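You operate a simulated robot arm through the tools that you are given. There is no shell and no other tool. Be economical: measure what you need, move in short steps, check, and stop when the job is done.

The job below is to be done with a simulated two-armed robot. You get a single attempt, and the scene is never put back.

Task
Hold the kettle on the top of the back desk steady with one hand and open the kettle lid with the other.

Only the result counts: the job must be done as asked and must still hold three seconds after the hand-in. Knocking over, shifting, dropping, spilling or breaking anything else fails it. Lids that push on must go on centred and level and be pressed home; caps that screw on are set level and turned clockwise until they are tight.

Robot
Two 7-joint arms with two-finger parallel grippers on one trunk, on a base that drives. Base frame: it is fixed to the floor where the robot stands at the start and does not move with it; the origin is under the middle of the robot, x ahead of it, y to its left, z up; the surface under the hand at the start is at about z = 75. Units: cm, degrees, N and s.
The left shoulder is at the start at [2, 13.8, 122.5], the right one opposite. With the tool pointing down near the work surface each hand reaches from about 10 to 46 cm from the robot's upright axis, wherever it stands, measured 20 degrees to its own side. Places, roughly: kettle lid [50, 10, 90]. Payload 1.57 kg a hand.
The tool frame of a hand sits at the grasp point between the pads (the TCP): z along the fingers, y along the line on which they close. The tips reach 3 cm beyond it. Largest opening 8 cm; finger width 1.7, thickness 1.2; the body of the gripper, 4 by 8.2 cm, starts 8 cm behind the TCP.
Orientation is that of the tool frame in the base frame, as a unit quaternion [w, x, y, z]. With the fingers straight down and closing along the base's y, the tool's x points along the base's -x, its y along +y and its z along -z.

Tools
- The arms move only by the tool drive_tool. It takes "left_targets", "right_targets" or both (then of equal length, played together; a hand with none holds still); each is a list of rows, each a list of 7 numbers: the shift along the base's x, y, z in cm, then the turn, a rotation vector about the base's x, y, z in degrees, then the closure in counts, from 0 (fully open) to 255 (shut). In form: [[tx, ty, tz, ax, ay, az, jaw], ...]. A call has 1 to 10 rows; each row shifts and turns the commanded pose from where the row before left it. Each row takes 0.2 s and may step no farther than 5 cm and 8.6 degrees from the row before; otherwise, or with a gripper value out of range, the whole call is refused. Where a pose cannot be reached the arm comes as near as it can. A force on the tool above 40 N (or 10 N above the force at the start of the call, whichever is more), or a blocked arm, ends the call early, and 0.2 s more pass. The fingers move at their own pace (about 4.5 cm/s each) and stop on an object; they squeeze with about 33 N. The grip force told is the motor's: it shows also when the fingers shut on nothing. Time passes only in rows, and 0.2 s behind the last, so rows that do not move let the fingers close. The reply holds the time, the measured pose of the TCP, the force on the tool along the base axes, the opening and the grip force, in the units named above and with some noise, with the torque about the TCP (base axes, N m) and any sound that the robot's microphone picked up, and new pictures: "pictures" is both (left out), scene, wrist or none (wrist: the cameras of the hands that moved).
- Cameras (640 x 400 px; columns grow to the right, rows downward): "scene" is now at [18.86, 1.64, 112.73]; the picture's right is [0.20, -0.98, 0.00], its down [-0.36, -0.07, -0.93] and it looks along [0.91, 0.18, -0.37] (base axes); focal length 214 px, centre (320, 200). "left" rides on the left gripper at [7.2, 0.6, -12.2] in its tool frame; the picture's right is [-0.09, 1.00, 0.00], its down [-0.84, -0.08, -0.54] and it looks along [-0.54, -0.05, 0.84] (tool axes); focal length 238 px, centre (320, 200). "right" rides on the right gripper at [7.2, -0.7, -12.2] in its tool frame; the picture's right is [0.09, 1.00, 0.00], its down [-0.84, 0.08, -0.54] and it looks along [-0.54, 0.05, 0.84] (tool axes); focal length 238 px, centre (320, 200). There is no depth. A picture from a camera that has moved, and an enlarged one, comes with that camera's place and axes in the base frame and with its lens.
- slide_trunk(by): slides the trunk up (or, below 0, down) by that many cm; the arms and the scene camera ride with it, the base frame stays. It gives what a move gives, with no picture.
- drive_base(legs): drives the robot by 1 to 6 legs, each [ahead, left, turn to the left] in cm, cm and degrees, along the robot's own axes; the way and the turn of a leg run together, so that a leg with both is an arc; at most 150 cm and 180 degrees a leg. The arms and the cameras ride along, it lands a little off, and it stops where it bumps. It gives what a move gives, and a new picture of the scene camera.
- head_to(pan, tilt): turns the head with the scene camera to pan (to the left, within 60 degrees either way) and tilt (down, from -29 to 69), counted from straight ahead of the robot. It gives what a move gives, and a new picture of the scene camera.
- enlarge(camera, box): a new picture of the part [left, top, right, bottom] of that camera's present view, enlarged. No time passes.
- sign_off(): hands the job in; it is judged then, once.

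Go step by step. Nothing tells you exact positions but the pictures and the camera data: compare them with the known pose of the tool, close in by small moves and look again before you grip or let go. The budget is 120 turns and 260 pictures, counting those below and the enlarged ones. Unless the task says otherwise, let go and move clear before handing in.

The tools are called as name(argument=value, ...) on one line, values as JSON. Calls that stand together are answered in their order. drive_tool: Moves the arms, as the interface text tells. Its arguments: {"type":"object","properties":{"left_targets":{"type":"array","items":{"type":"array","items":{"type":"number"}}},"right_targets":{"type":"array","items":{"type":"array","items":{"type":"number"}}},"pictures":{"type":"string","enum":["both","scene","wrist","none"]}},"required":[]} The other tools are called the same way: slide_trunk (by) slides the trunk up or down; drive_base (legs) drives the base; head_to (pan, tilt) turns the head that bears the scene camera; enlarge (camera, box) takes an enlarged picture of a part of a camera's view; sign_off () hands the job in.

At the start:

```text
t: 0.0
left_tool_pos: [37.52, 22.55, 109.97]
left_tool_rot: [-0.122, -0.004, 0.993, 0.0]
left_force: [0.4, -0.1, -0.7]
left_wrist_torque: [0.03, 0.0, 0.03]
left_opening: 7.99
left_grasp_force: 0.0
right_tool_pos: [36.71, -11.6, 110.45]
right_tool_rot: [-0.125, 0.003, 0.992, -0.001]
right_force: [1.1, -0.1, -0.4]
right_wrist_torque: [0.01, 0.02, 0.0]
right_opening: 7.99
right_grasp_force: 0.0
trunk travel left (down, up): [-60.0, 64.0]
robot x, y, heading: [-0.3, 0.01, -0.0]
head pan, tilt: [11.3, 21.7]
```

scene: 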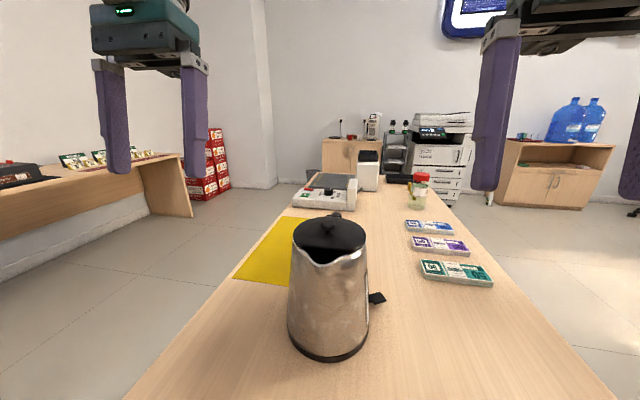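
right: 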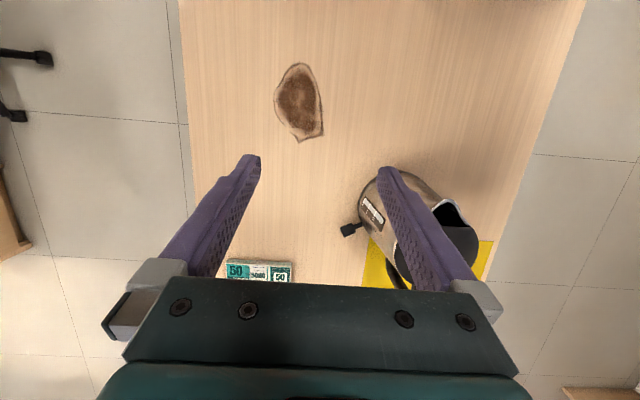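
left: 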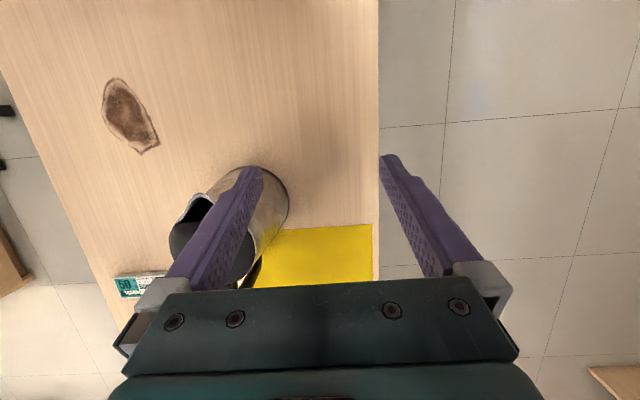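

I see the kettle in front of the robot, spout toward the robot, with its lid on and the handle apparently behind. I'll zoom in on the lid and handle first.

enlarge(camera="scene", box=[260, 190, 420, 370])

enlarge(camera="right", box=[320, 140, 500, 300])

enlarge(camera="left", box=[140, 140, 320, 300])

```text
2.22 times, centred on (340, 280) of scene
camera zoom: at [18.86, 1.64, 112.73], right [0.2, -0.98, 0.0], down [-0.36, -0.07, -0.93], along [0.91, 0.18, -0.37], focal length 477 px, centre (276, 22)
```

zoom: 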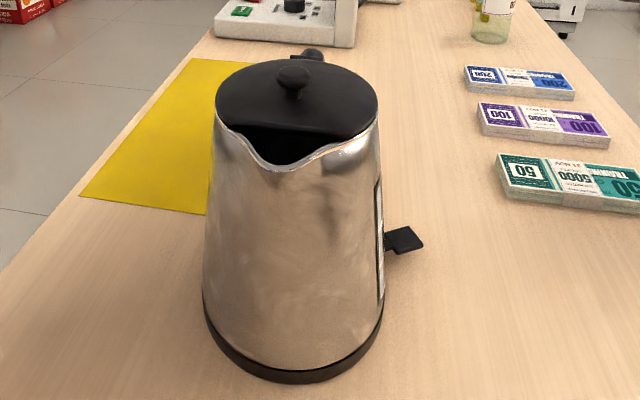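

```text
2.50 times, centred on (410, 220) of right
camera zoom: at [32.83, -12.24, 124.07], right [-0.08, 1.0, 0.02], down [0.94, 0.07, 0.32], along [0.32, 0.05, -0.95], focal length 596 px, centre (95, 150)
```

zoom: 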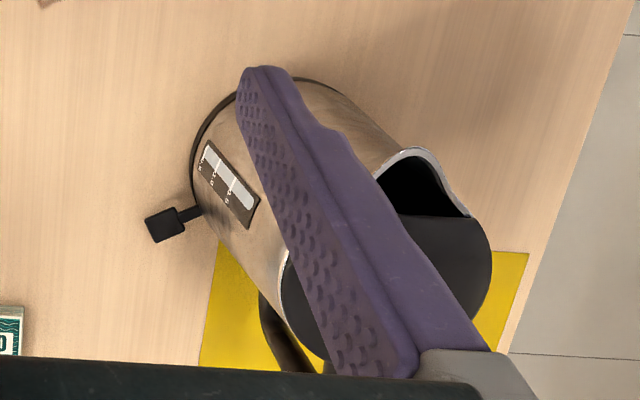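

```text
2.50 times, centred on (230, 220) of left
camera zoom: at [33.45, 23.03, 123.5], right [0.08, 1.0, -0.02], down [0.94, -0.07, 0.32], along [0.32, -0.05, -0.95], focal length 596 px, centre (545, 150)
```

zoom: 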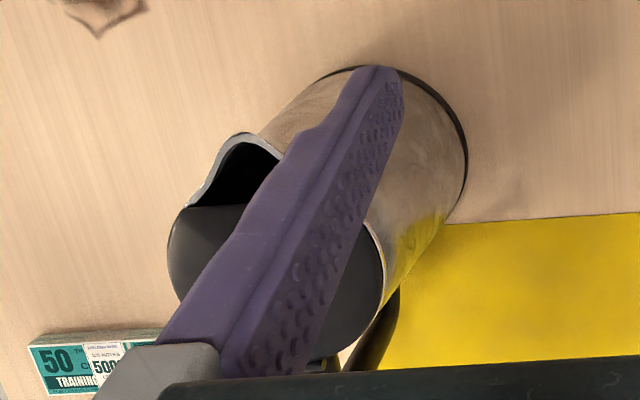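

The kettle's spout points at me and its handle away (+x), with axis near x≈49, y≈6 and lid top z≈95. I'll look down to see where the table edge is relative to the base.

head_to(pan=0, tilt=69)

```text
t: 1.1
left_tool_pos: [37.37, 22.54, 109.82]
left_tool_rot: [-0.123, -0.004, 0.992, 0.001]
left_force: [-0.3, -0.1, -0.1]
left_wrist_torque: [-0.02, -0.03, -0.02]
left_opening: 7.99
left_grasp_force: 0.1
right_tool_pos: [36.76, -11.59, 110.49]
right_tool_rot: [-0.125, 0.003, 0.992, -0.001]
right_force: [-0.3, 0.6, 0.4]
right_wrist_torque: [-0.02, -0.02, 0.02]
right_opening: 8.0
right_grasp_force: 0.0
trunk travel left (down, up): [-60.0, 64.0]
robot x, y, heading: [-0.12, 0.36, -0.2]
head pan, tilt: [0.0, 68.8]
camera scene: at [15.35, -0.18, 106.26], right [0.0, -1.0, 0.0], down [-0.93, 0.0, -0.36], along [0.36, 0.0, -0.93], focal length 214 px, centre (320, 200)
```

scene: 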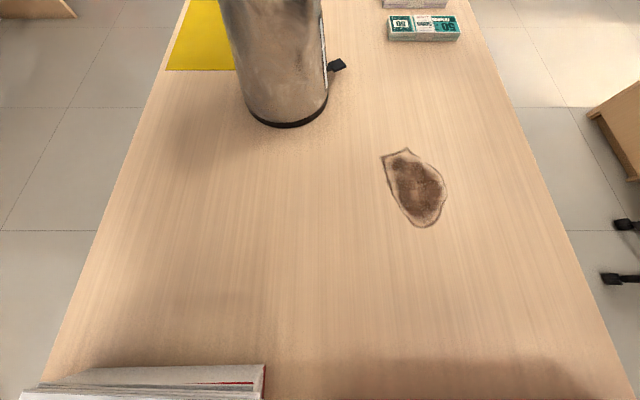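

The table runs right under the robot and a white item lies near the left of my trunk. I'll pan to see what is near the base before I decide on driving.

head_to(pan=55, tilt=60)

head_to(pan=-55, tilt=60)

```text
t: 2.4
left_tool_pos: [37.46, 22.52, 109.78]
left_tool_rot: [-0.123, -0.004, 0.992, 0.0]
left_force: [1.5, 0.7, 0.4]
left_wrist_torque: [-0.01, 0.02, -0.03]
left_opening: 8.02
left_grasp_force: 0.0
right_tool_pos: [36.73, -11.64, 110.35]
right_tool_rot: [-0.124, 0.003, 0.992, 0.0]
right_force: [0.3, -0.5, -1.0]
right_wrist_torque: [0.02, -0.02, -0.04]
right_opening: 8.0
right_grasp_force: 0.1
trunk travel left (down, up): [-60.0, 64.0]
robot x, y, heading: [-0.32, -0.36, -0.1]
head pan, tilt: [55.0, 60.0]
camera scene: at [13.58, 5.28, 107.19], right [0.82, -0.57, 0.0], down [-0.5, -0.71, -0.5], along [0.29, 0.41, -0.87], focal length 214 px, centre (320, 200)
```

scene: 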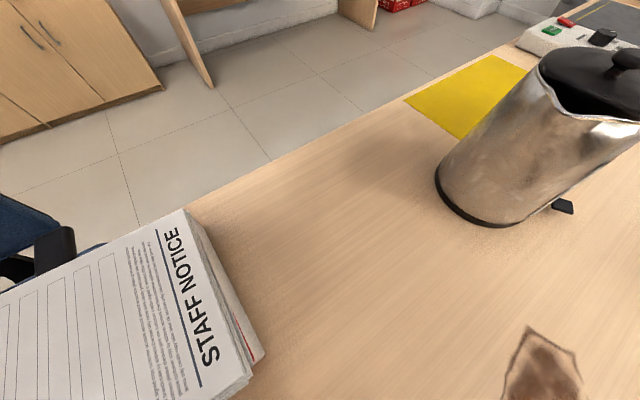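

```text
t: 4.3
left_tool_pos: [37.56, 22.47, 109.89]
left_tool_rot: [-0.123, -0.004, 0.992, 0.001]
left_force: [-1.1, -0.5, 0.3]
left_wrist_torque: [0.04, 0.02, 0.0]
left_opening: 7.99
left_grasp_force: 0.1
right_tool_pos: [36.61, -11.5, 110.44]
right_tool_rot: [-0.124, 0.003, 0.992, 0.0]
right_force: [0.3, 0.5, -0.5]
right_wrist_torque: [0.01, 0.01, -0.03]
right_opening: 8.0
right_grasp_force: 0.0
trunk travel left (down, up): [-60.0, 64.0]
robot x, y, heading: [0.05, -0.02, -0.1]
head pan, tilt: [-55.0, 60.0]
camera scene: at [13.58, -5.64, 107.19], right [-0.82, -0.57, 0.0], down [-0.5, 0.71, -0.5], along [0.29, -0.41, -0.87], focal length 214 px, centre (320, 200)
```

scene: 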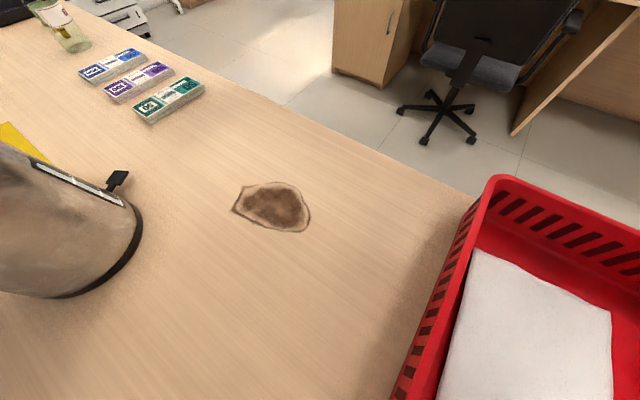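

Papers and a red basket sit either side of my trunk. I'll tip the left hand back so its wrist camera shows the trunk and table relation.

drive_tool(left_targets=[[0, 0, 1, 0, 8, 0, 0], [0, 0, 1, 0, 8, 0, 0], [0, 0, 1, 0, 8, 0, 0], [0, 0, 1, 0, 8, 0, 0], [0, 0, 1, 0, 8, 0, 0], [0, 0, 1, 0, 8, 0, 0], [0, 0, 1, 0, 8, 0, 0]], pictures="wrist")

```text
t: 4.9
left_tool_pos: [34.54, 20.6, 105.22]
left_tool_rot: [-0.322, 0.015, 0.945, -0.054]
left_force: [1.0, -0.4, -0.2]
left_wrist_torque: [-0.01, -0.03, 0.05]
left_opening: 8.02
left_grasp_force: 0.1
left hand out of reach, approached as far as the arm can: row 2
right_tool_pos: [36.78, -11.52, 110.47]
right_tool_rot: [-0.125, 0.004, 0.992, -0.001]
right_force: [0.5, -0.5, -0.3]
right_wrist_torque: [-0.02, -0.01, 0.02]
right_opening: 8.03
right_grasp_force: 0.1
trunk travel left (down, up): [-60.0, 64.0]
robot x, y, heading: [0.24, 0.2, -0.1]
head pan, tilt: [-55.0, 60.0]
stopped in row 2 (left hand): the arm was blocked; the commanded pose is now the measured one
camera left: at [36.27, 22.74, 119.05], right [0.07, 0.98, -0.17], down [0.99, -0.08, -0.07], along [-0.09, -0.16, -0.98], focal length 238 px, centre (320, 200)
```

left: 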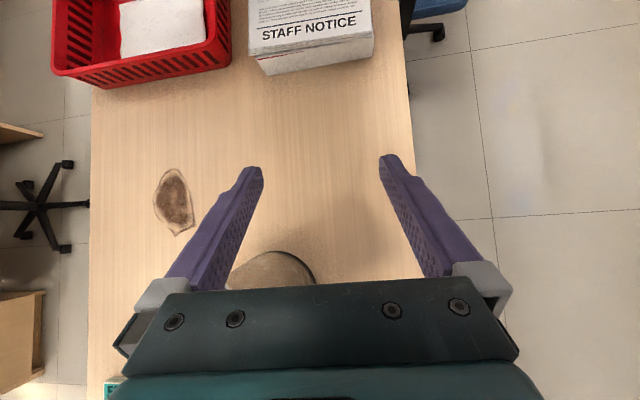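

The table continues under the robot with no trunk in sight at table level, so there may be room to drive ahead. First I'll bring the left hand back, and then try a small drive ahead.

drive_tool(left_targets=[[0.5, 0.5, 1, 0, -8, 0, 0], [1, 1, 2, 0, -8, 0, 0], [1, 0.5, 2, 0, -5, 0, 0]], pictures="none")

head_to(pan=0, tilt=35)

drive_base(legs=[[3, 0, 0]])

```text
t: 5.9
left_tool_pos: [35.65, 22.24, 106.47]
left_tool_rot: [-0.198, 0.028, 0.979, -0.048]
left_force: [-1.0, 0.2, -0.4]
left_wrist_torque: [0.02, 0.0, 0.01]
left_opening: 8.02
left_grasp_force: 0.1
right_tool_pos: [36.81, -11.65, 110.4]
right_tool_rot: [-0.126, 0.003, 0.992, -0.001]
right_force: [-0.5, 0.2, -0.1]
right_wrist_torque: [-0.03, 0.01, -0.02]
right_opening: 7.98
right_grasp_force: 0.0
trunk travel left (down, up): [-60.0, 64.0]
robot x, y, heading: [-0.15, -0.33, -0.3]
head pan, tilt: [-55.0, 60.0]
stopped in row 3 (left hand): the arm was blocked; the commanded pose is now the measured one
```

```text
t: 7.1
left_tool_pos: [35.57, 22.18, 106.57]
left_tool_rot: [-0.197, 0.028, 0.979, -0.047]
left_force: [-1.0, -0.5, 0.2]
left_wrist_torque: [0.04, -0.01, 0.03]
left_opening: 8.01
left_grasp_force: 0.1
right_tool_pos: [36.68, -11.64, 110.32]
right_tool_rot: [-0.125, 0.003, 0.992, -0.001]
right_force: [0.2, -0.8, 0.4]
right_wrist_torque: [0.0, -0.05, 0.0]
right_opening: 8.01
right_grasp_force: 0.1
trunk travel left (down, up): [-60.0, 64.0]
robot x, y, heading: [-0.08, -0.03, 0.2]
head pan, tilt: [0.0, 35.0]
camera scene: at [18.56, -0.19, 110.62], right [0.0, -1.0, 0.0], down [-0.57, 0.0, -0.82], along [0.82, 0.0, -0.57], focal length 214 px, centre (320, 200)
```

scene: 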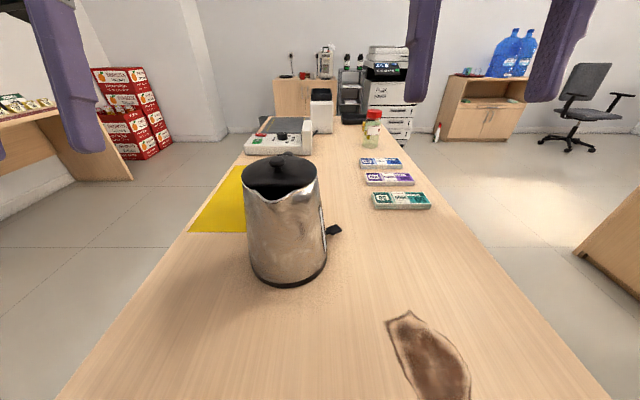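

```text
t: 7.9
left_tool_pos: [38.52, 22.09, 106.75]
left_tool_rot: [-0.197, 0.029, 0.979, -0.047]
left_force: [-0.1, -0.2, 0.8]
left_wrist_torque: [0.03, 0.02, -0.02]
left_opening: 8.0
left_grasp_force: 0.1
right_tool_pos: [39.66, -11.53, 110.41]
right_tool_rot: [-0.125, 0.003, 0.992, -0.001]
right_force: [-0.4, -0.2, -1.1]
right_wrist_torque: [0.01, 0.02, 0.0]
right_opening: 8.0
right_grasp_force: 0.1
trunk travel left (down, up): [-60.0, 64.0]
robot x, y, heading: [2.37, 0.26, 0.1]
head pan, tilt: [0.0, 35.0]
camera scene: at [21.51, -0.19, 110.62], right [0.0, -1.0, 0.0], down [-0.57, 0.0, -0.82], along [0.82, 0.0, -0.57], focal length 214 px, centre (320, 200)
```

scene: 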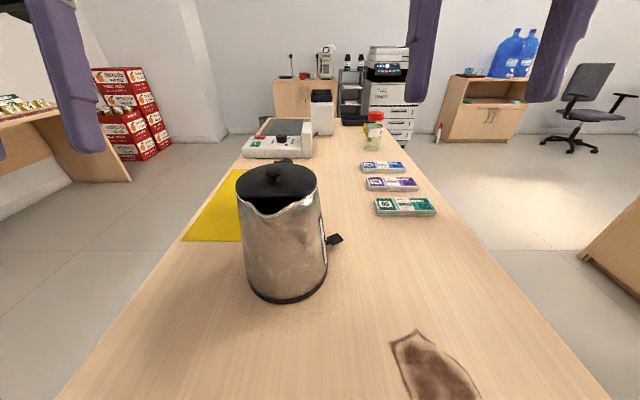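

The base moved freely, so I'll go on ahead another 13 cm; the hands ride above and beside the kettle.

drive_base(legs=[[6, 0, 0], [7, 0, 0]])

head_to(pan=10, tilt=40)

```text
t: 9.5
left_tool_pos: [51.52, 22.13, 106.55]
left_tool_rot: [-0.196, 0.029, 0.979, -0.047]
left_force: [0.1, 0.4, -0.8]
left_wrist_torque: [0.02, -0.02, -0.01]
left_opening: 8.01
left_grasp_force: 0.2
right_tool_pos: [52.66, -11.58, 110.52]
right_tool_rot: [-0.125, 0.002, 0.992, -0.002]
right_force: [0.4, 0.0, -0.1]
right_wrist_torque: [0.0, -0.01, 0.02]
right_opening: 8.01
right_grasp_force: 0.1
trunk travel left (down, up): [-60.0, 64.0]
robot x, y, heading: [15.8, -0.07, 0.1]
head pan, tilt: [0.0, 35.0]
camera scene: at [34.46, -0.17, 110.62], right [0.0, -1.0, 0.0], down [-0.57, 0.0, -0.82], along [0.82, 0.0, -0.57], focal length 214 px, centre (320, 200)
```

scene: 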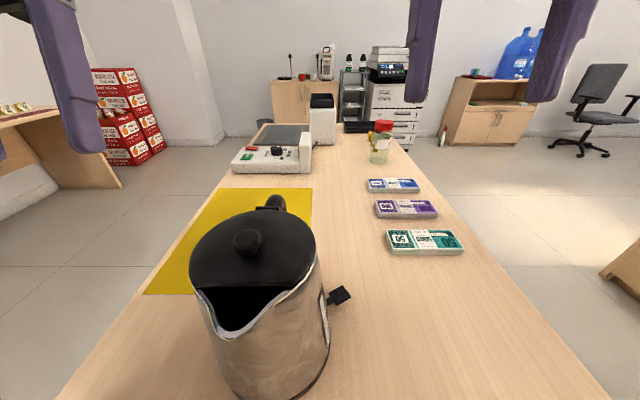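

```text
t: 10.2
left_tool_pos: [51.45, 22.31, 106.52]
left_tool_rot: [-0.198, 0.028, 0.979, -0.047]
left_force: [-0.2, -0.4, -0.1]
left_wrist_torque: [0.01, 0.0, -0.03]
left_opening: 8.0
left_grasp_force: 0.1
right_tool_pos: [52.73, -11.56, 110.4]
right_tool_rot: [-0.125, 0.003, 0.992, -0.001]
right_force: [0.2, 0.2, -0.3]
right_wrist_torque: [-0.04, -0.02, -0.03]
right_opening: 8.02
right_grasp_force: 0.1
trunk travel left (down, up): [-60.0, 64.0]
robot x, y, heading: [16.22, 0.41, 0.2]
head pan, tilt: [10.0, 40.0]
camera scene: at [34.02, 1.3, 109.87], right [0.17, -0.98, 0.0], down [-0.63, -0.11, -0.77], along [0.75, 0.13, -0.64], focal length 214 px, centre (320, 200)
```

scene: 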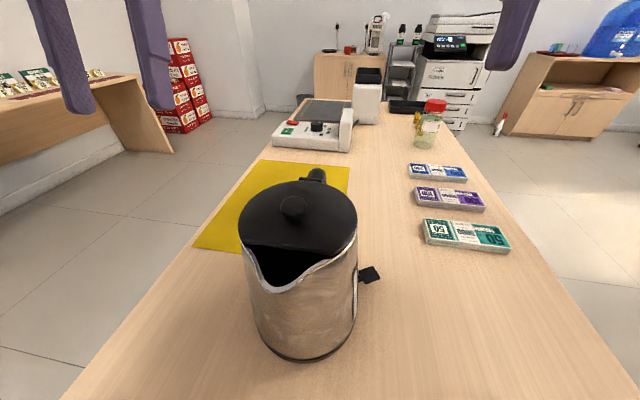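

enlarge(camera="scene", box=[220, 150, 380, 250])

enlarge(camera="left", box=[0, 0, 640, 400])

```text
4.00 times, centred on (300, 200) of scene
camera zoom: at [34.02, 1.3, 109.87], right [0.17, -0.98, 0.0], down [-0.63, -0.11, -0.77], along [0.75, 0.13, -0.64], focal length 858 px, centre (400, 200)
```

zoom: 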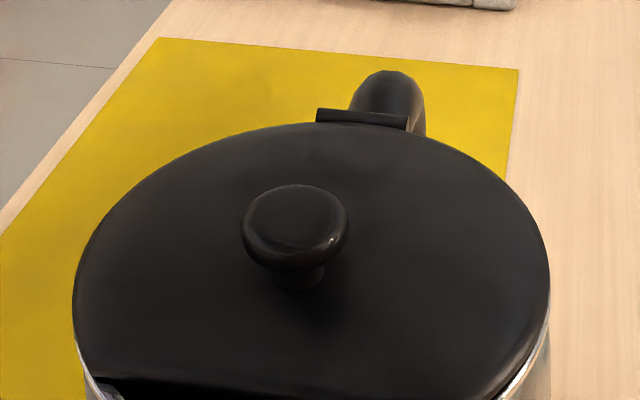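

```text
1.00 times, centred on (320, 200) of left (not enlarged: the box is as wide or as high as the picture)
camera zoom: at [49.56, 24.36, 120.43], right [0.12, 0.98, -0.14], down [0.98, -0.1, 0.18], along [0.17, -0.16, -0.97], focal length 238 px, centre (320, 200)
```

zoom: 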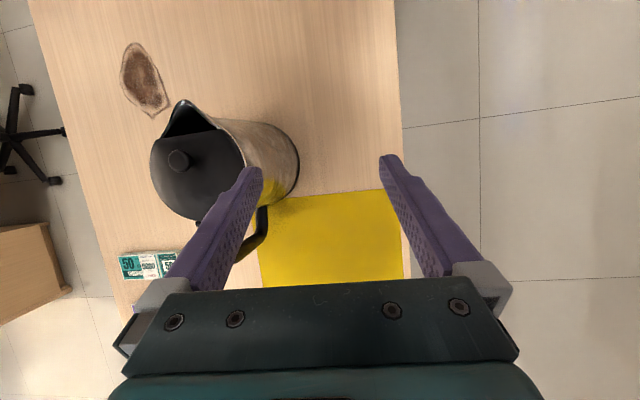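

Triangulating puts the knob top at about [47.9, 6.1, 97.3], the hinge at x≈54.4 and the handle at x≈58–61, all at y≈6. I'll move the left hand out to the left, yaw it 90° and then tip it toward the handle so it can grip the handle from the side.

drive_tool(left_targets=[[0, 1, 0, 0, 0, 8.5, 0], [0, 1, 0, 0, 0, 8.5, 0], [0, 1, 0, 0, 0, 8.5, 0], [0, 1, 0, 0, 0, 8.5, 0], [0, 1, 0, 0, 0, 8.5, 0], [0, 1, 0, 0, 0, 8.5, 0], [0, 1, 0, 0, 0, 8.5, 0], [0, 1, 0, 0, 0, 8.5, 0]], pictures="wrist")

```text
t: 12.0
left_tool_pos: [51.43, 30.3, 106.5]
left_tool_rot: [-0.137, -0.525, 0.827, -0.149]
left_force: [-0.4, -0.9, 1.0]
left_wrist_torque: [0.0, 0.01, 0.0]
left_opening: 8.02
left_grasp_force: 0.1
right_tool_pos: [52.63, -11.69, 110.4]
right_tool_rot: [-0.125, 0.002, 0.992, -0.002]
right_force: [0.7, 0.4, -0.4]
right_wrist_torque: [0.0, 0.0, -0.01]
right_opening: 8.0
right_grasp_force: 0.1
trunk travel left (down, up): [-60.0, 64.0]
robot x, y, heading: [15.55, 0.27, -0.1]
head pan, tilt: [10.0, 40.0]
camera left: at [48.64, 29.29, 120.47], right [-0.87, 0.48, -0.14], down [0.45, 0.87, 0.18], along [0.21, 0.1, -0.97], focal length 238 px, centre (320, 200)
```

left: 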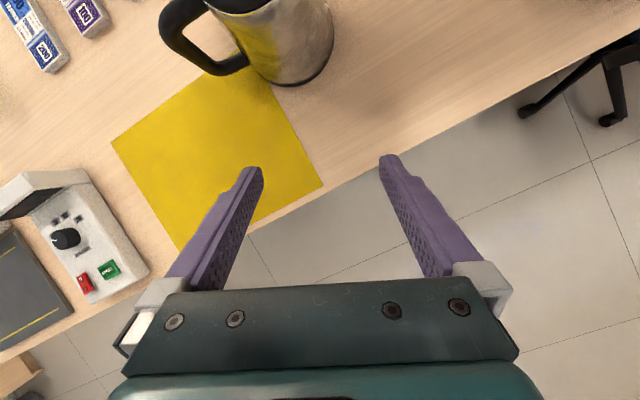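

enlarge(camera="left", box=[140, 0, 340, 100])

```text
3.20 times, centred on (240, 50) of left
camera zoom: at [48.64, 29.29, 120.47], right [-0.87, 0.48, -0.14], down [0.45, 0.87, 0.18], along [0.21, 0.1, -0.97], focal length 763 px, centre (576, 680)
```

zoom: 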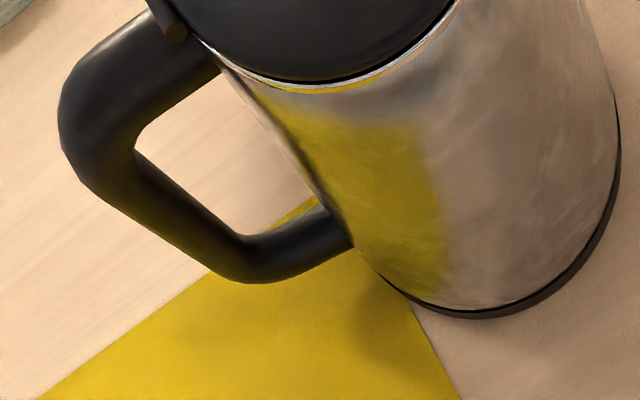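

The handle's straight bar stands at x≈60.2–63.2, y≈6, z≈84–91, with a gap of about 4 cm to the body. Next I finish the hand's orientation (fingers pointing right, closing along x).

drive_tool(left_targets=[[0, -0.5, -1, 0, 0, 8, 140], [0, -0.5, -1, 0, 0, 8, 100], [0, -0.5, -1, 0, 0, 8, 90], [0.5, -1, -1, -8.4, 0, 0, 90], [0.5, -1, -1, -8.4, 0, 0, 90], [0.5, -1, -1, -8.4, 0, 0, 90], [0.5, -1, -1, -8.4, 0, 0, 90], [0.5, -1, -1, -8.4, 0, 0, 90], [0.5, 0, -1, 0, 5.8, 0, 90]], pictures="both")

```text
t: 14.0
left_tool_pos: [54.42, 23.77, 97.48]
left_tool_rot: [0.372, 0.621, -0.574, 0.383]
left_force: [-0.1, 0.4, 0.5]
left_wrist_torque: [-0.01, -0.01, 0.0]
left_opening: 5.17
left_grasp_force: 0.1
right_tool_pos: [52.65, -11.62, 110.46]
right_tool_rot: [-0.125, 0.003, 0.992, -0.002]
right_force: [0.0, 0.5, -0.1]
right_wrist_torque: [0.0, -0.02, 0.02]
right_opening: 7.99
right_grasp_force: 0.1
trunk travel left (down, up): [-60.0, 64.0]
robot x, y, heading: [15.47, 0.06, -0.1]
head pan, tilt: [10.0, 40.0]
camera scene: at [34.03, 1.3, 109.87], right [0.17, -0.98, 0.0], down [-0.63, -0.11, -0.77], along [0.75, 0.13, -0.64], focal length 214 px, centre (320, 200)
camera left: at [53.49, 31.55, 109.32], right [-1.0, -0.03, -0.06], down [0.01, 0.85, -0.52], along [0.07, -0.52, -0.85], focal length 238 px, centre (320, 200)
```

scene: 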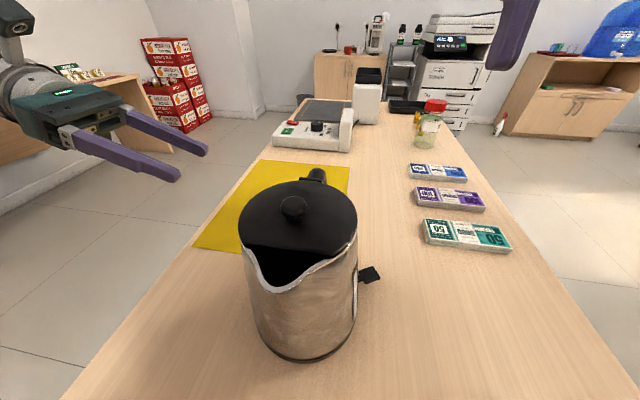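
left: 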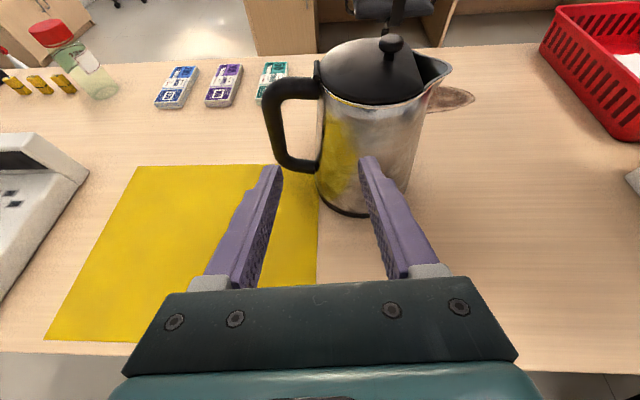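

The wrist view confirms the handle bar at about x=61.7, y=6, z=84–91. I move to a spot just beside it, lowering to its mid-height.

drive_tool(left_targets=[[1.9, -1, -1.9, 0, 0, 0, 90], [1.9, -1, -1.9, 0, 0, 0, 90], [1.9, -2, -1.9, 0, 0, 0, 90], [1.8, -3, -1.9, 0, 0, 0, 90], [0, -2.5, -1.5, 0, 0, 0, 90]], pictures="both")

```text
t: 15.2
left_tool_pos: [57.18, 13.35, 90.96]
left_tool_rot: [0.37, 0.622, -0.573, 0.384]
left_force: [2.3, 3.2, 4.5]
left_wrist_torque: [-0.15, 0.12, -0.01]
left_opening: 4.97
left_grasp_force: 0.0
left hand out of reach, approached as far as the arm can: row 1, 2, 3, 4
right_tool_pos: [52.74, -11.44, 110.43]
right_tool_rot: [-0.124, 0.002, 0.992, -0.001]
right_force: [0.4, -0.4, -0.9]
right_wrist_torque: [-0.04, -0.03, -0.02]
right_opening: 7.99
right_grasp_force: 0.0
trunk travel left (down, up): [-60.0, 64.0]
robot x, y, heading: [15.73, -0.15, 0.1]
head pan, tilt: [10.0, 40.0]
camera scene: at [34.08, 1.38, 109.9], right [0.17, -0.98, 0.0], down [-0.63, -0.11, -0.77], along [0.75, 0.13, -0.64], focal length 214 px, centre (320, 200)
camera left: at [56.18, 21.15, 102.74], right [-1.0, -0.03, -0.06], down [0.01, 0.85, -0.52], along [0.07, -0.52, -0.85], focal length 238 px, centre (320, 200)
```

scene: 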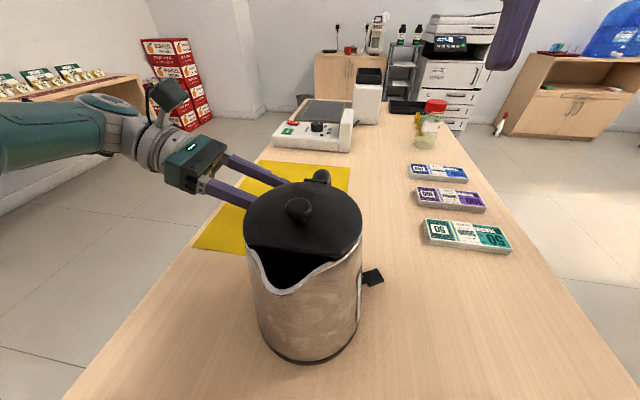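
left: 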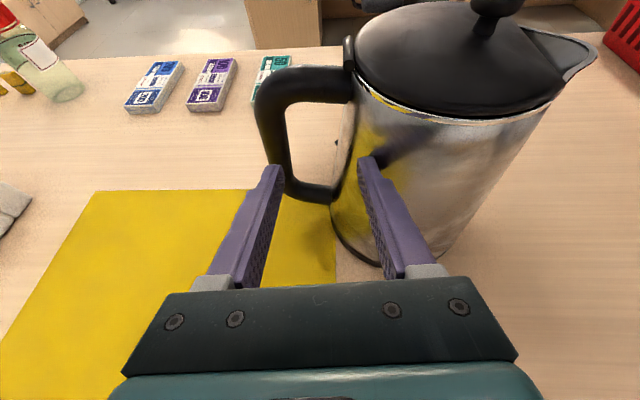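

The arm ran out of reach at x≈57 and one fingertip brushed the kettle lightly. I back off to the left, then drive the base 6 cm further ahead.

drive_tool(left_targets=[[0, 3, 0, 0, 0, 0, 90], [0, 3, 0, 0, 0, 0, 90], [0, 2, 0, 0, 0, 0, 90]], pictures="scene")

```text
t: 16.0
left_tool_pos: [54.45, 20.91, 91.58]
left_tool_rot: [0.371, 0.622, -0.574, 0.383]
left_force: [-0.4, -0.4, -0.2]
left_wrist_torque: [-0.03, 0.02, 0.01]
left_opening: 5.18
left_grasp_force: 0.0
left hand out of reach, approached as far as the arm can: row 1, 2, 3
right_tool_pos: [52.65, -11.57, 110.38]
right_tool_rot: [-0.125, 0.002, 0.992, -0.002]
right_force: [0.3, 0.0, 0.1]
right_wrist_torque: [-0.01, 0.0, -0.05]
right_opening: 7.98
right_grasp_force: 0.2
trunk travel left (down, up): [-60.0, 64.0]
robot x, y, heading: [15.66, -0.31, 0.1]
head pan, tilt: [10.0, 40.0]
camera scene: at [34.01, 1.32, 109.86], right [0.17, -0.98, 0.0], down [-0.63, -0.11, -0.77], along [0.75, 0.13, -0.64], focal length 214 px, centre (320, 200)
```

scene: 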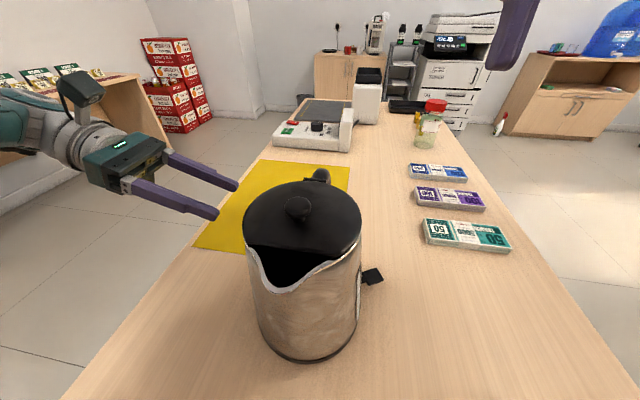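

drive_base(legs=[[8, 0, 0]])

enlarge(camera="left", box=[0, 0, 640, 400])

```text
t: 17.1
left_tool_pos: [62.67, 20.82, 91.67]
left_tool_rot: [0.371, 0.622, -0.573, 0.383]
left_force: [0.4, 0.2, 0.4]
left_wrist_torque: [-0.03, -0.01, 0.02]
left_opening: 5.2
left_grasp_force: 0.1
right_tool_pos: [60.88, -11.55, 110.37]
right_tool_rot: [-0.126, 0.002, 0.992, -0.002]
right_force: [-0.5, -0.5, -0.1]
right_wrist_torque: [-0.01, -0.04, -0.02]
right_opening: 8.01
right_grasp_force: 0.1
trunk travel left (down, up): [-60.0, 64.0]
robot x, y, heading: [24.13, 0.05, 0.1]
head pan, tilt: [10.0, 40.0]
camera scene: at [42.09, 1.33, 109.87], right [0.17, -0.98, 0.0], down [-0.63, -0.11, -0.77], along [0.75, 0.13, -0.64], focal length 214 px, centre (320, 200)
```

scene: 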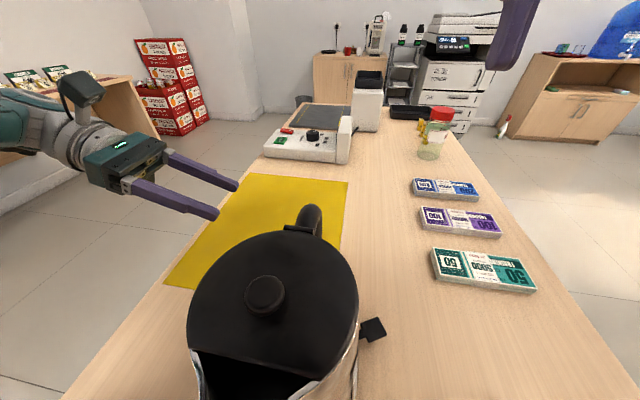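

```text
1.00 times, centred on (320, 200) of left (not enlarged: the box is as wide or as high as the picture)
camera zoom: at [61.7, 28.71, 103.5], right [-1.0, -0.03, -0.06], down [0.01, 0.85, -0.52], along [0.07, -0.52, -0.85], focal length 238 px, centre (320, 200)
```

zoom: 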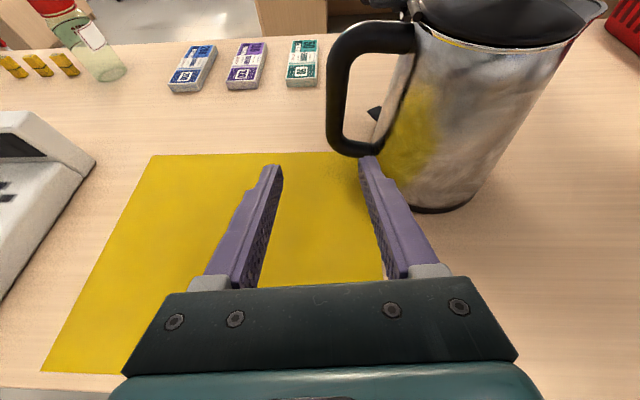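

The handle bar now reads at x≈61.8, z≈84–91, well within reach. I align and approach to just beside it.

drive_tool(left_targets=[[-0.4, -3, -2, 0, 0, 0, 90], [-0.4, -3, -1.5, 0, 0, 0, 90], [0, -2.5, -0.5, 0, 0, 0, 90], [0, 0, 0, 0, 0, 0, 90]], pictures="wrist")

```text
t: 18.1
left_tool_pos: [61.76, 12.34, 87.64]
left_tool_rot: [0.371, 0.623, -0.573, 0.383]
left_force: [0.1, 0.1, -0.7]
left_wrist_torque: [0.02, 0.01, 0.04]
left_opening: 5.19
left_grasp_force: 0.0
right_tool_pos: [60.59, -11.46, 110.49]
right_tool_rot: [-0.125, 0.003, 0.992, -0.001]
right_force: [0.2, 0.9, 0.7]
right_wrist_torque: [0.02, -0.01, 0.02]
right_opening: 8.0
right_grasp_force: 0.1
trunk travel left (down, up): [-60.0, 64.0]
robot x, y, heading: [24.15, -0.05, 0.0]
head pan, tilt: [10.0, 40.0]
camera left: at [60.78, 20.11, 99.4], right [-1.0, -0.03, -0.06], down [0.01, 0.85, -0.52], along [0.07, -0.52, -0.85], focal length 238 px, centre (320, 200)
```

left: 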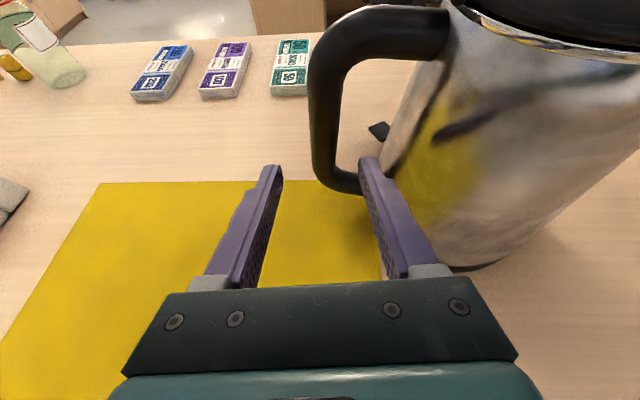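

The bar lies between the fingertips; I slide in along −y.

drive_tool(left_targets=[[0, -2, 0, 0, 0, 0, 90], [0, -2, 0, 0, 0, 0, 90], [0, -2, 0, 0, 0, 0, 90], [0, 0, 0, 0, 0, 0, 90]], pictures="both")

```text
t: 19.1
left_tool_pos: [61.95, 6.36, 87.61]
left_tool_rot: [0.371, 0.622, -0.573, 0.384]
left_force: [-0.4, -0.4, -0.5]
left_wrist_torque: [-0.02, 0.01, -0.01]
left_opening: 5.2
left_grasp_force: 0.1
right_tool_pos: [60.82, -11.5, 110.46]
right_tool_rot: [-0.125, 0.003, 0.992, -0.001]
right_force: [0.6, -0.5, 0.1]
right_wrist_torque: [-0.03, -0.01, -0.03]
right_opening: 8.0
right_grasp_force: 0.1
trunk travel left (down, up): [-60.0, 64.0]
robot x, y, heading: [23.72, -0.23, 0.2]
head pan, tilt: [10.0, 40.0]
camera scene: at [42.07, 1.33, 109.87], right [0.17, -0.98, 0.0], down [-0.63, -0.11, -0.77], along [0.75, 0.13, -0.64], focal length 214 px, centre (320, 200)
camera left: at [60.92, 14.16, 99.44], right [-1.0, -0.03, -0.06], down [0.01, 0.85, -0.52], along [0.07, -0.52, -0.85], focal length 238 px, centre (320, 200)
```

scene: 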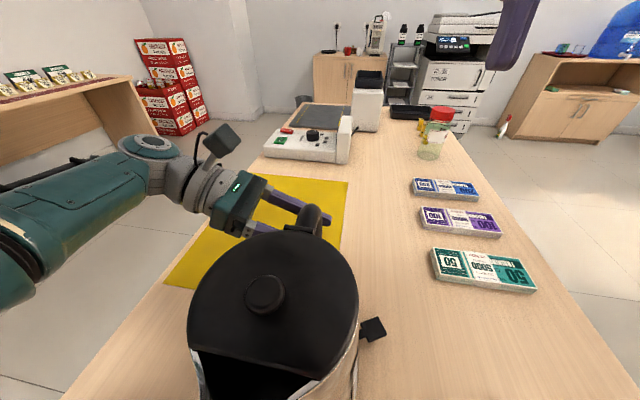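
left: 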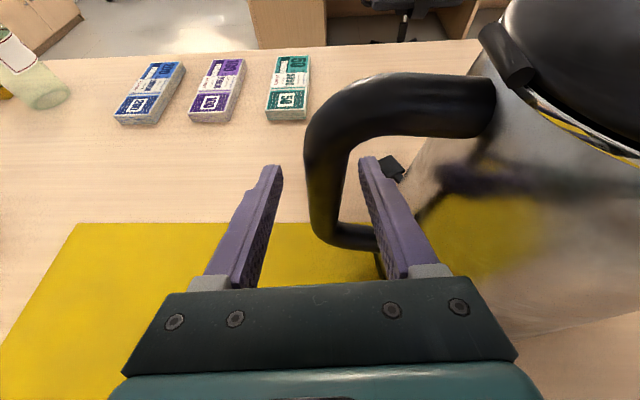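

The handle bar sits between the pads, slightly toward the inner finger. I shift by −0.4 cm and close.

drive_tool(left_targets=[[-0.4, 0, 0, 0, 0, 0, 90], [0, 0, 0, 0, 0, 0, 120], [0, 0, 0, 0, 0, 0, 150], [0, 0, 0, 0, 0, 0, 180], [0, 0, 0, 0, 0, 0, 220], [0, 0, 0, 0, 0, 0, 255], [0, 0, 0, 0, 0, 0, 255], [0, 0, 0, 0, 0, 0, 255]], pictures="both")

```text
t: 20.9
left_tool_pos: [61.45, 6.35, 87.63]
left_tool_rot: [0.37, 0.622, -0.573, 0.383]
left_force: [1.4, -0.8, -0.1]
left_wrist_torque: [0.02, -0.74, 0.0]
left_opening: 2.43
left_grasp_force: 32.2
right_tool_pos: [60.78, -11.53, 110.46]
right_tool_rot: [-0.125, 0.002, 0.992, -0.001]
right_force: [0.0, 0.4, -0.1]
right_wrist_torque: [0.0, 0.02, -0.05]
right_opening: 7.97
right_grasp_force: 0.0
trunk travel left (down, up): [-60.0, 64.0]
robot x, y, heading: [23.79, 0.28, 0.2]
head pan, tilt: [10.0, 40.0]
camera scene: at [42.09, 1.32, 109.87], right [0.17, -0.98, 0.0], down [-0.63, -0.11, -0.77], along [0.75, 0.13, -0.64], focal length 214 px, centre (320, 200)
camera left: at [60.52, 14.16, 99.48], right [-1.0, -0.03, -0.06], down [0.01, 0.85, -0.52], along [0.07, -0.52, -0.85], focal length 238 px, centre (320, 200)
```

scene: 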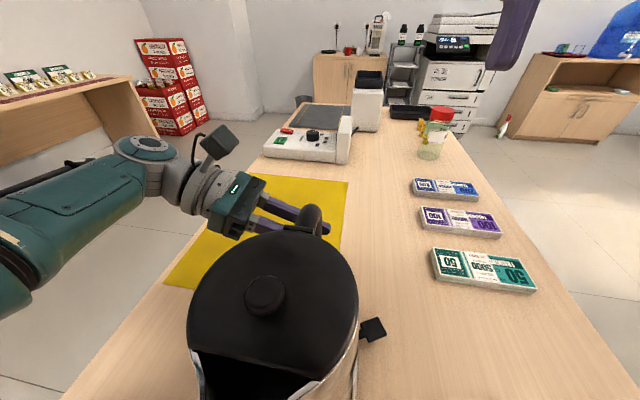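
left: 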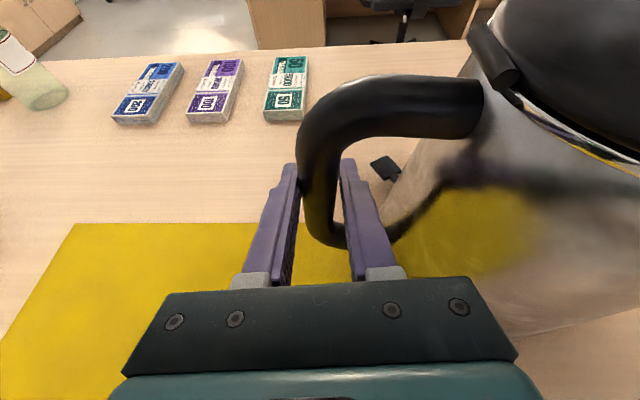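

The left hand now grips the handle firmly and the kettle hasn't moved. Next I turn the right hand (yaw −90°, then tip) so it comes at the knob from the right, clear of the head, closing along x.

drive_tool(right_targets=[[-0.8, -0.5, 0, 0, 0, -8.4, 0], [-0.8, -0.5, 0, 0, 0, -8.4, 0], [-0.8, -0.5, 0, 0, 0, -8.4, 0], [-0.8, -0.5, 0, 0, 0, -8.4, 0], [-0.8, -0.5, 0, 0, 0, -8.4, 0], [-0.8, -0.5, 0, 0, 0, -8.4, 0], [-0.8, -0.5, 0, 0, 0, -8.4, 0], [-0.8, -0.5, 0, 0, 0, -8.4, 0], [-0.8, -0.5, 0, 0, 0, -8.4, 0], [-0.8, -0.5, 0, 0, 0, -8.4, 0]], pictures="none")

drive_tool(right_targets=[[-0.4, 0, -1, 0, 0, -6, 40], [-0.4, 0, -1, 8, 0, 0, 80], [-0.4, 0, -1, 8, 0, 0, 80], [-0.4, 0, -1, 8, 0, 0, 80], [-0.4, 0, -1, 8, 0, 0, 80], [-0.4, 0, -1, 8, 0, 0, 80], [-0.4, 0, -1, 8, 0, 0, 80], [-0.4, 0, -1, 8, 0, 0, 80]], pictures="both")

```text
t: 23.3
left_tool_pos: [61.5, 6.38, 87.68]
left_tool_rot: [0.371, 0.622, -0.574, 0.383]
left_force: [0.4, -0.2, -0.2]
left_wrist_torque: [-0.18, -0.62, -0.02]
left_opening: 2.42
left_grasp_force: 33.3
right_tool_pos: [51.73, -16.95, 107.87]
right_tool_rot: [-0.119, 0.674, 0.729, 0.029]
right_force: [-0.4, 0.4, 0.6]
right_wrist_torque: [0.01, 0.04, 0.01]
right_opening: 8.0
right_grasp_force: 0.1
trunk travel left (down, up): [-60.0, 64.0]
robot x, y, heading: [23.94, 0.29, 0.0]
head pan, tilt: [10.0, 40.0]
stopped in row 10 (right hand): the arm was blocked; the commanded pose is now the measured one
```

```text
t: 25.1
left_tool_pos: [61.41, 6.42, 87.72]
left_tool_rot: [0.372, 0.622, -0.573, 0.383]
left_force: [0.7, -0.6, 0.1]
left_wrist_torque: [0.01, -0.73, 0.02]
left_opening: 2.39
left_grasp_force: 32.7
right_tool_pos: [48.66, -16.86, 99.79]
right_tool_rot: [-0.435, 0.573, 0.594, 0.359]
right_force: [-0.3, -0.6, -0.4]
right_wrist_torque: [-0.03, -0.01, -0.01]
right_opening: 5.5
right_grasp_force: 0.0
trunk travel left (down, up): [-60.0, 64.0]
robot x, y, heading: [23.77, 0.41, -0.0]
head pan, tilt: [10.0, 40.0]
camera scene: at [42.08, 1.33, 109.87], right [0.17, -0.98, 0.0], down [-0.63, -0.11, -0.77], along [0.75, 0.13, -0.64], focal length 214 px, centre (320, 200)
camera right: at [49.48, -25.63, 110.91], right [0.99, 0.12, 0.01], down [0.1, -0.8, -0.59], along [-0.06, 0.58, -0.81], focal length 238 px, centre (320, 200)
```

scene: 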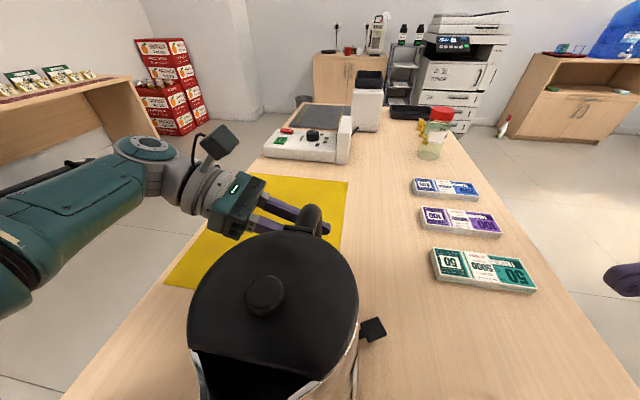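
right: 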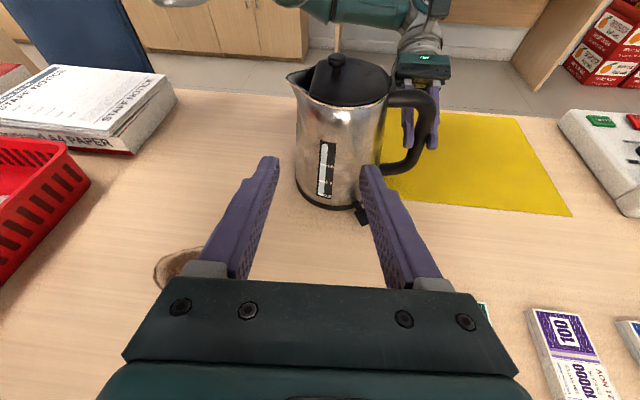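

The right wrist view gives the knob at [47.9, 5.7, ~97]. I approach along +y to just short of the lid.

drive_tool(right_targets=[[-0.2, 4, 0, 0, 0, 0, 80], [-0.2, 4, -0.5, 0, 0, 0, 80], [-0.1, 4, -0.5, 0, 0, 0, 80], [0, 3, 0, 0, 0, 0, 80], [0, 0, 0, 0, 0, 0, 80]], pictures="both")

```text
t: 26.3
left_tool_pos: [61.42, 6.48, 87.75]
left_tool_rot: [0.371, 0.622, -0.573, 0.383]
left_force: [-0.4, -0.2, -0.1]
left_wrist_torque: [0.03, -0.72, 0.02]
left_opening: 2.4
left_grasp_force: 32.8
right_tool_pos: [47.97, -1.93, 98.61]
right_tool_rot: [-0.436, 0.572, 0.595, 0.358]
right_force: [-0.7, 0.2, 0.2]
right_wrist_torque: [-0.03, -0.02, -0.04]
right_opening: 5.49
right_grasp_force: 0.0
trunk travel left (down, up): [-60.0, 64.0]
robot x, y, heading: [23.78, -0.39, 0.2]
head pan, tilt: [10.0, 40.0]
camera scene: at [42.09, 1.33, 109.87], right [0.17, -0.98, 0.0], down [-0.63, -0.11, -0.77], along [0.75, 0.13, -0.64], focal length 214 px, centre (320, 200)
camera right: at [48.95, -10.76, 109.73], right [0.99, 0.12, 0.01], down [0.11, -0.8, -0.59], along [-0.06, 0.58, -0.81], focal length 238 px, centre (320, 200)
```

scene: 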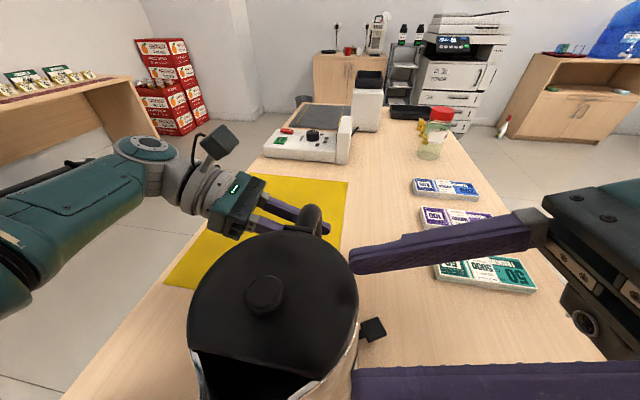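
right: 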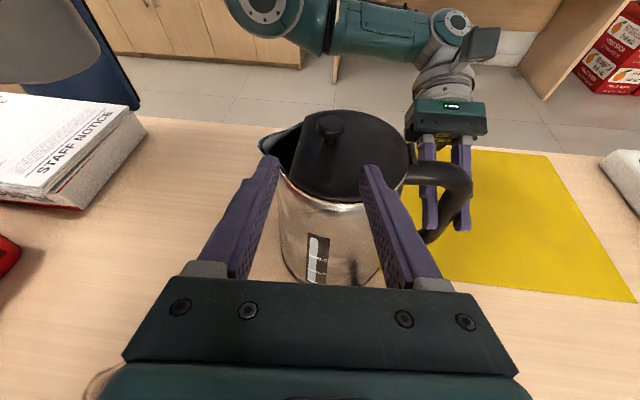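

Knob is centred between the fingers. I slide over it, then lower the last centimetre and look.

drive_tool(right_targets=[[0, 2.1, 0, 0, 0, 0, 80], [0, 2.1, 0, 0, 0, 0, 80], [0, 2.1, 0, 0, 0, 0, 80], [0, 0, -0.6, 0, 0, 0, 80], [0, 0, -0.4, 0, 0, 0, 80]], pictures="both")

```text
t: 27.5
left_tool_pos: [61.53, 6.45, 87.67]
left_tool_rot: [0.371, 0.622, -0.573, 0.383]
left_force: [0.8, -0.4, -1.1]
left_wrist_torque: [0.03, -0.72, 0.03]
left_opening: 2.43
left_grasp_force: 33.1
right_tool_pos: [47.95, 4.4, 97.93]
right_tool_rot: [-0.436, 0.573, 0.595, 0.359]
right_force: [-0.2, -0.5, 0.5]
right_wrist_torque: [-0.01, -0.03, 0.02]
right_opening: 5.48
right_grasp_force: 0.1
trunk travel left (down, up): [-60.0, 64.0]
robot x, y, heading: [23.85, 0.23, -0.0]
head pan, tilt: [10.0, 40.0]
camera scene: at [42.08, 1.33, 109.87], right [0.17, -0.98, 0.0], down [-0.63, -0.11, -0.77], along [0.75, 0.13, -0.64], focal length 214 px, centre (320, 200)
camera right: at [48.88, -4.28, 109.0], right [0.99, 0.12, 0.01], down [0.11, -0.8, -0.58], along [-0.06, 0.58, -0.81], focal length 238 px, centre (320, 200)
```

scene: 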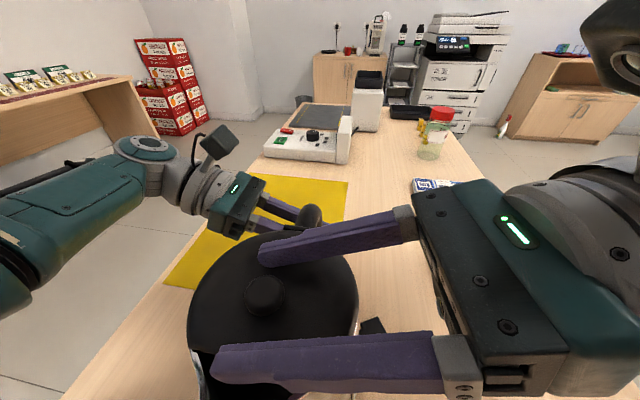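
right: 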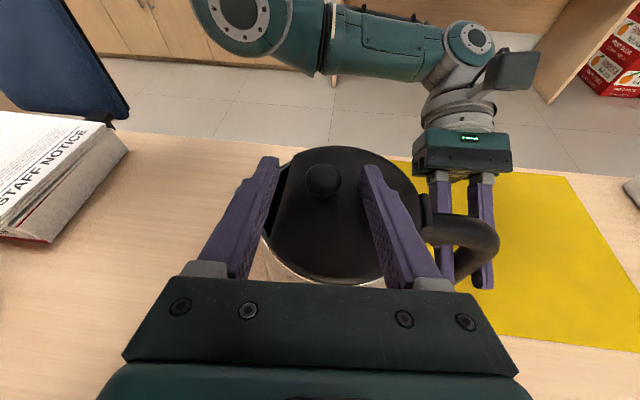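

Both fingers straddle the knob. I lower another 0.5 cm and close on it.

drive_tool(right_targets=[[0, 0.3, -0.5, 0, 0, 0, 80], [0, 0, 0, 0, 0, 0, 110], [0, 0, 0, 0, 0, 0, 140], [0, 0, 0, 0, 0, 0, 170], [0, 0, 0, 0, 0, 0, 210], [0, 0, 0, 0, 0, 0, 255], [0, 0, 0, 0, 0, 0, 255]], pictures="both")

```text
t: 29.1
left_tool_pos: [61.54, 6.38, 87.68]
left_tool_rot: [0.371, 0.622, -0.574, 0.382]
left_force: [-6.8, -3.9, 0.3]
left_wrist_torque: [0.11, -0.63, 0.02]
left_opening: 2.4
left_grasp_force: 33.3
right_tool_pos: [48.16, 4.64, 97.45]
right_tool_rot: [-0.437, 0.572, 0.593, 0.361]
right_force: [4.5, 2.7, 29.7]
right_wrist_torque: [0.68, -0.32, -0.16]
right_opening: 2.32
right_grasp_force: 27.0
trunk travel left (down, up): [-60.0, 64.0]
robot x, y, heading: [23.97, 0.04, 0.1]
head pan, tilt: [10.0, 40.0]
camera scene: at [42.1, 1.34, 109.88], right [0.17, -0.98, 0.0], down [-0.63, -0.11, -0.77], along [0.75, 0.13, -0.64], focal length 214 px, centre (320, 200)
camera right: at [48.99, -4.02, 108.61], right [0.99, 0.12, 0.01], down [0.1, -0.8, -0.59], along [-0.06, 0.59, -0.81], focal length 238 px, centre (320, 200)
```

scene: 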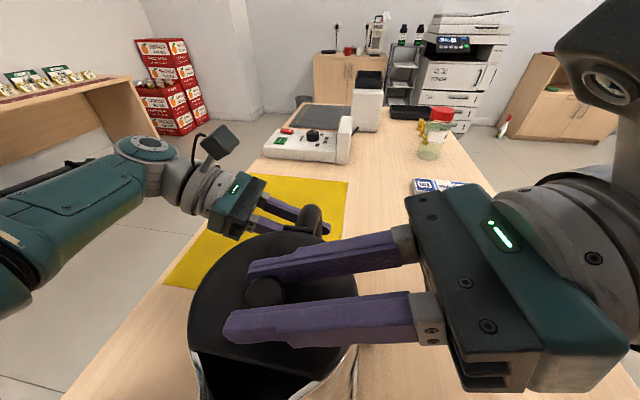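
right: 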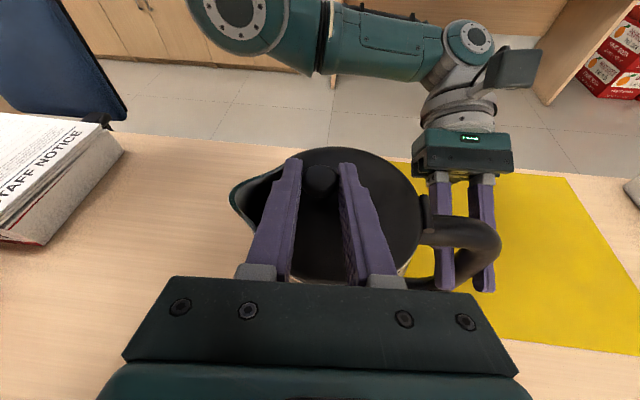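

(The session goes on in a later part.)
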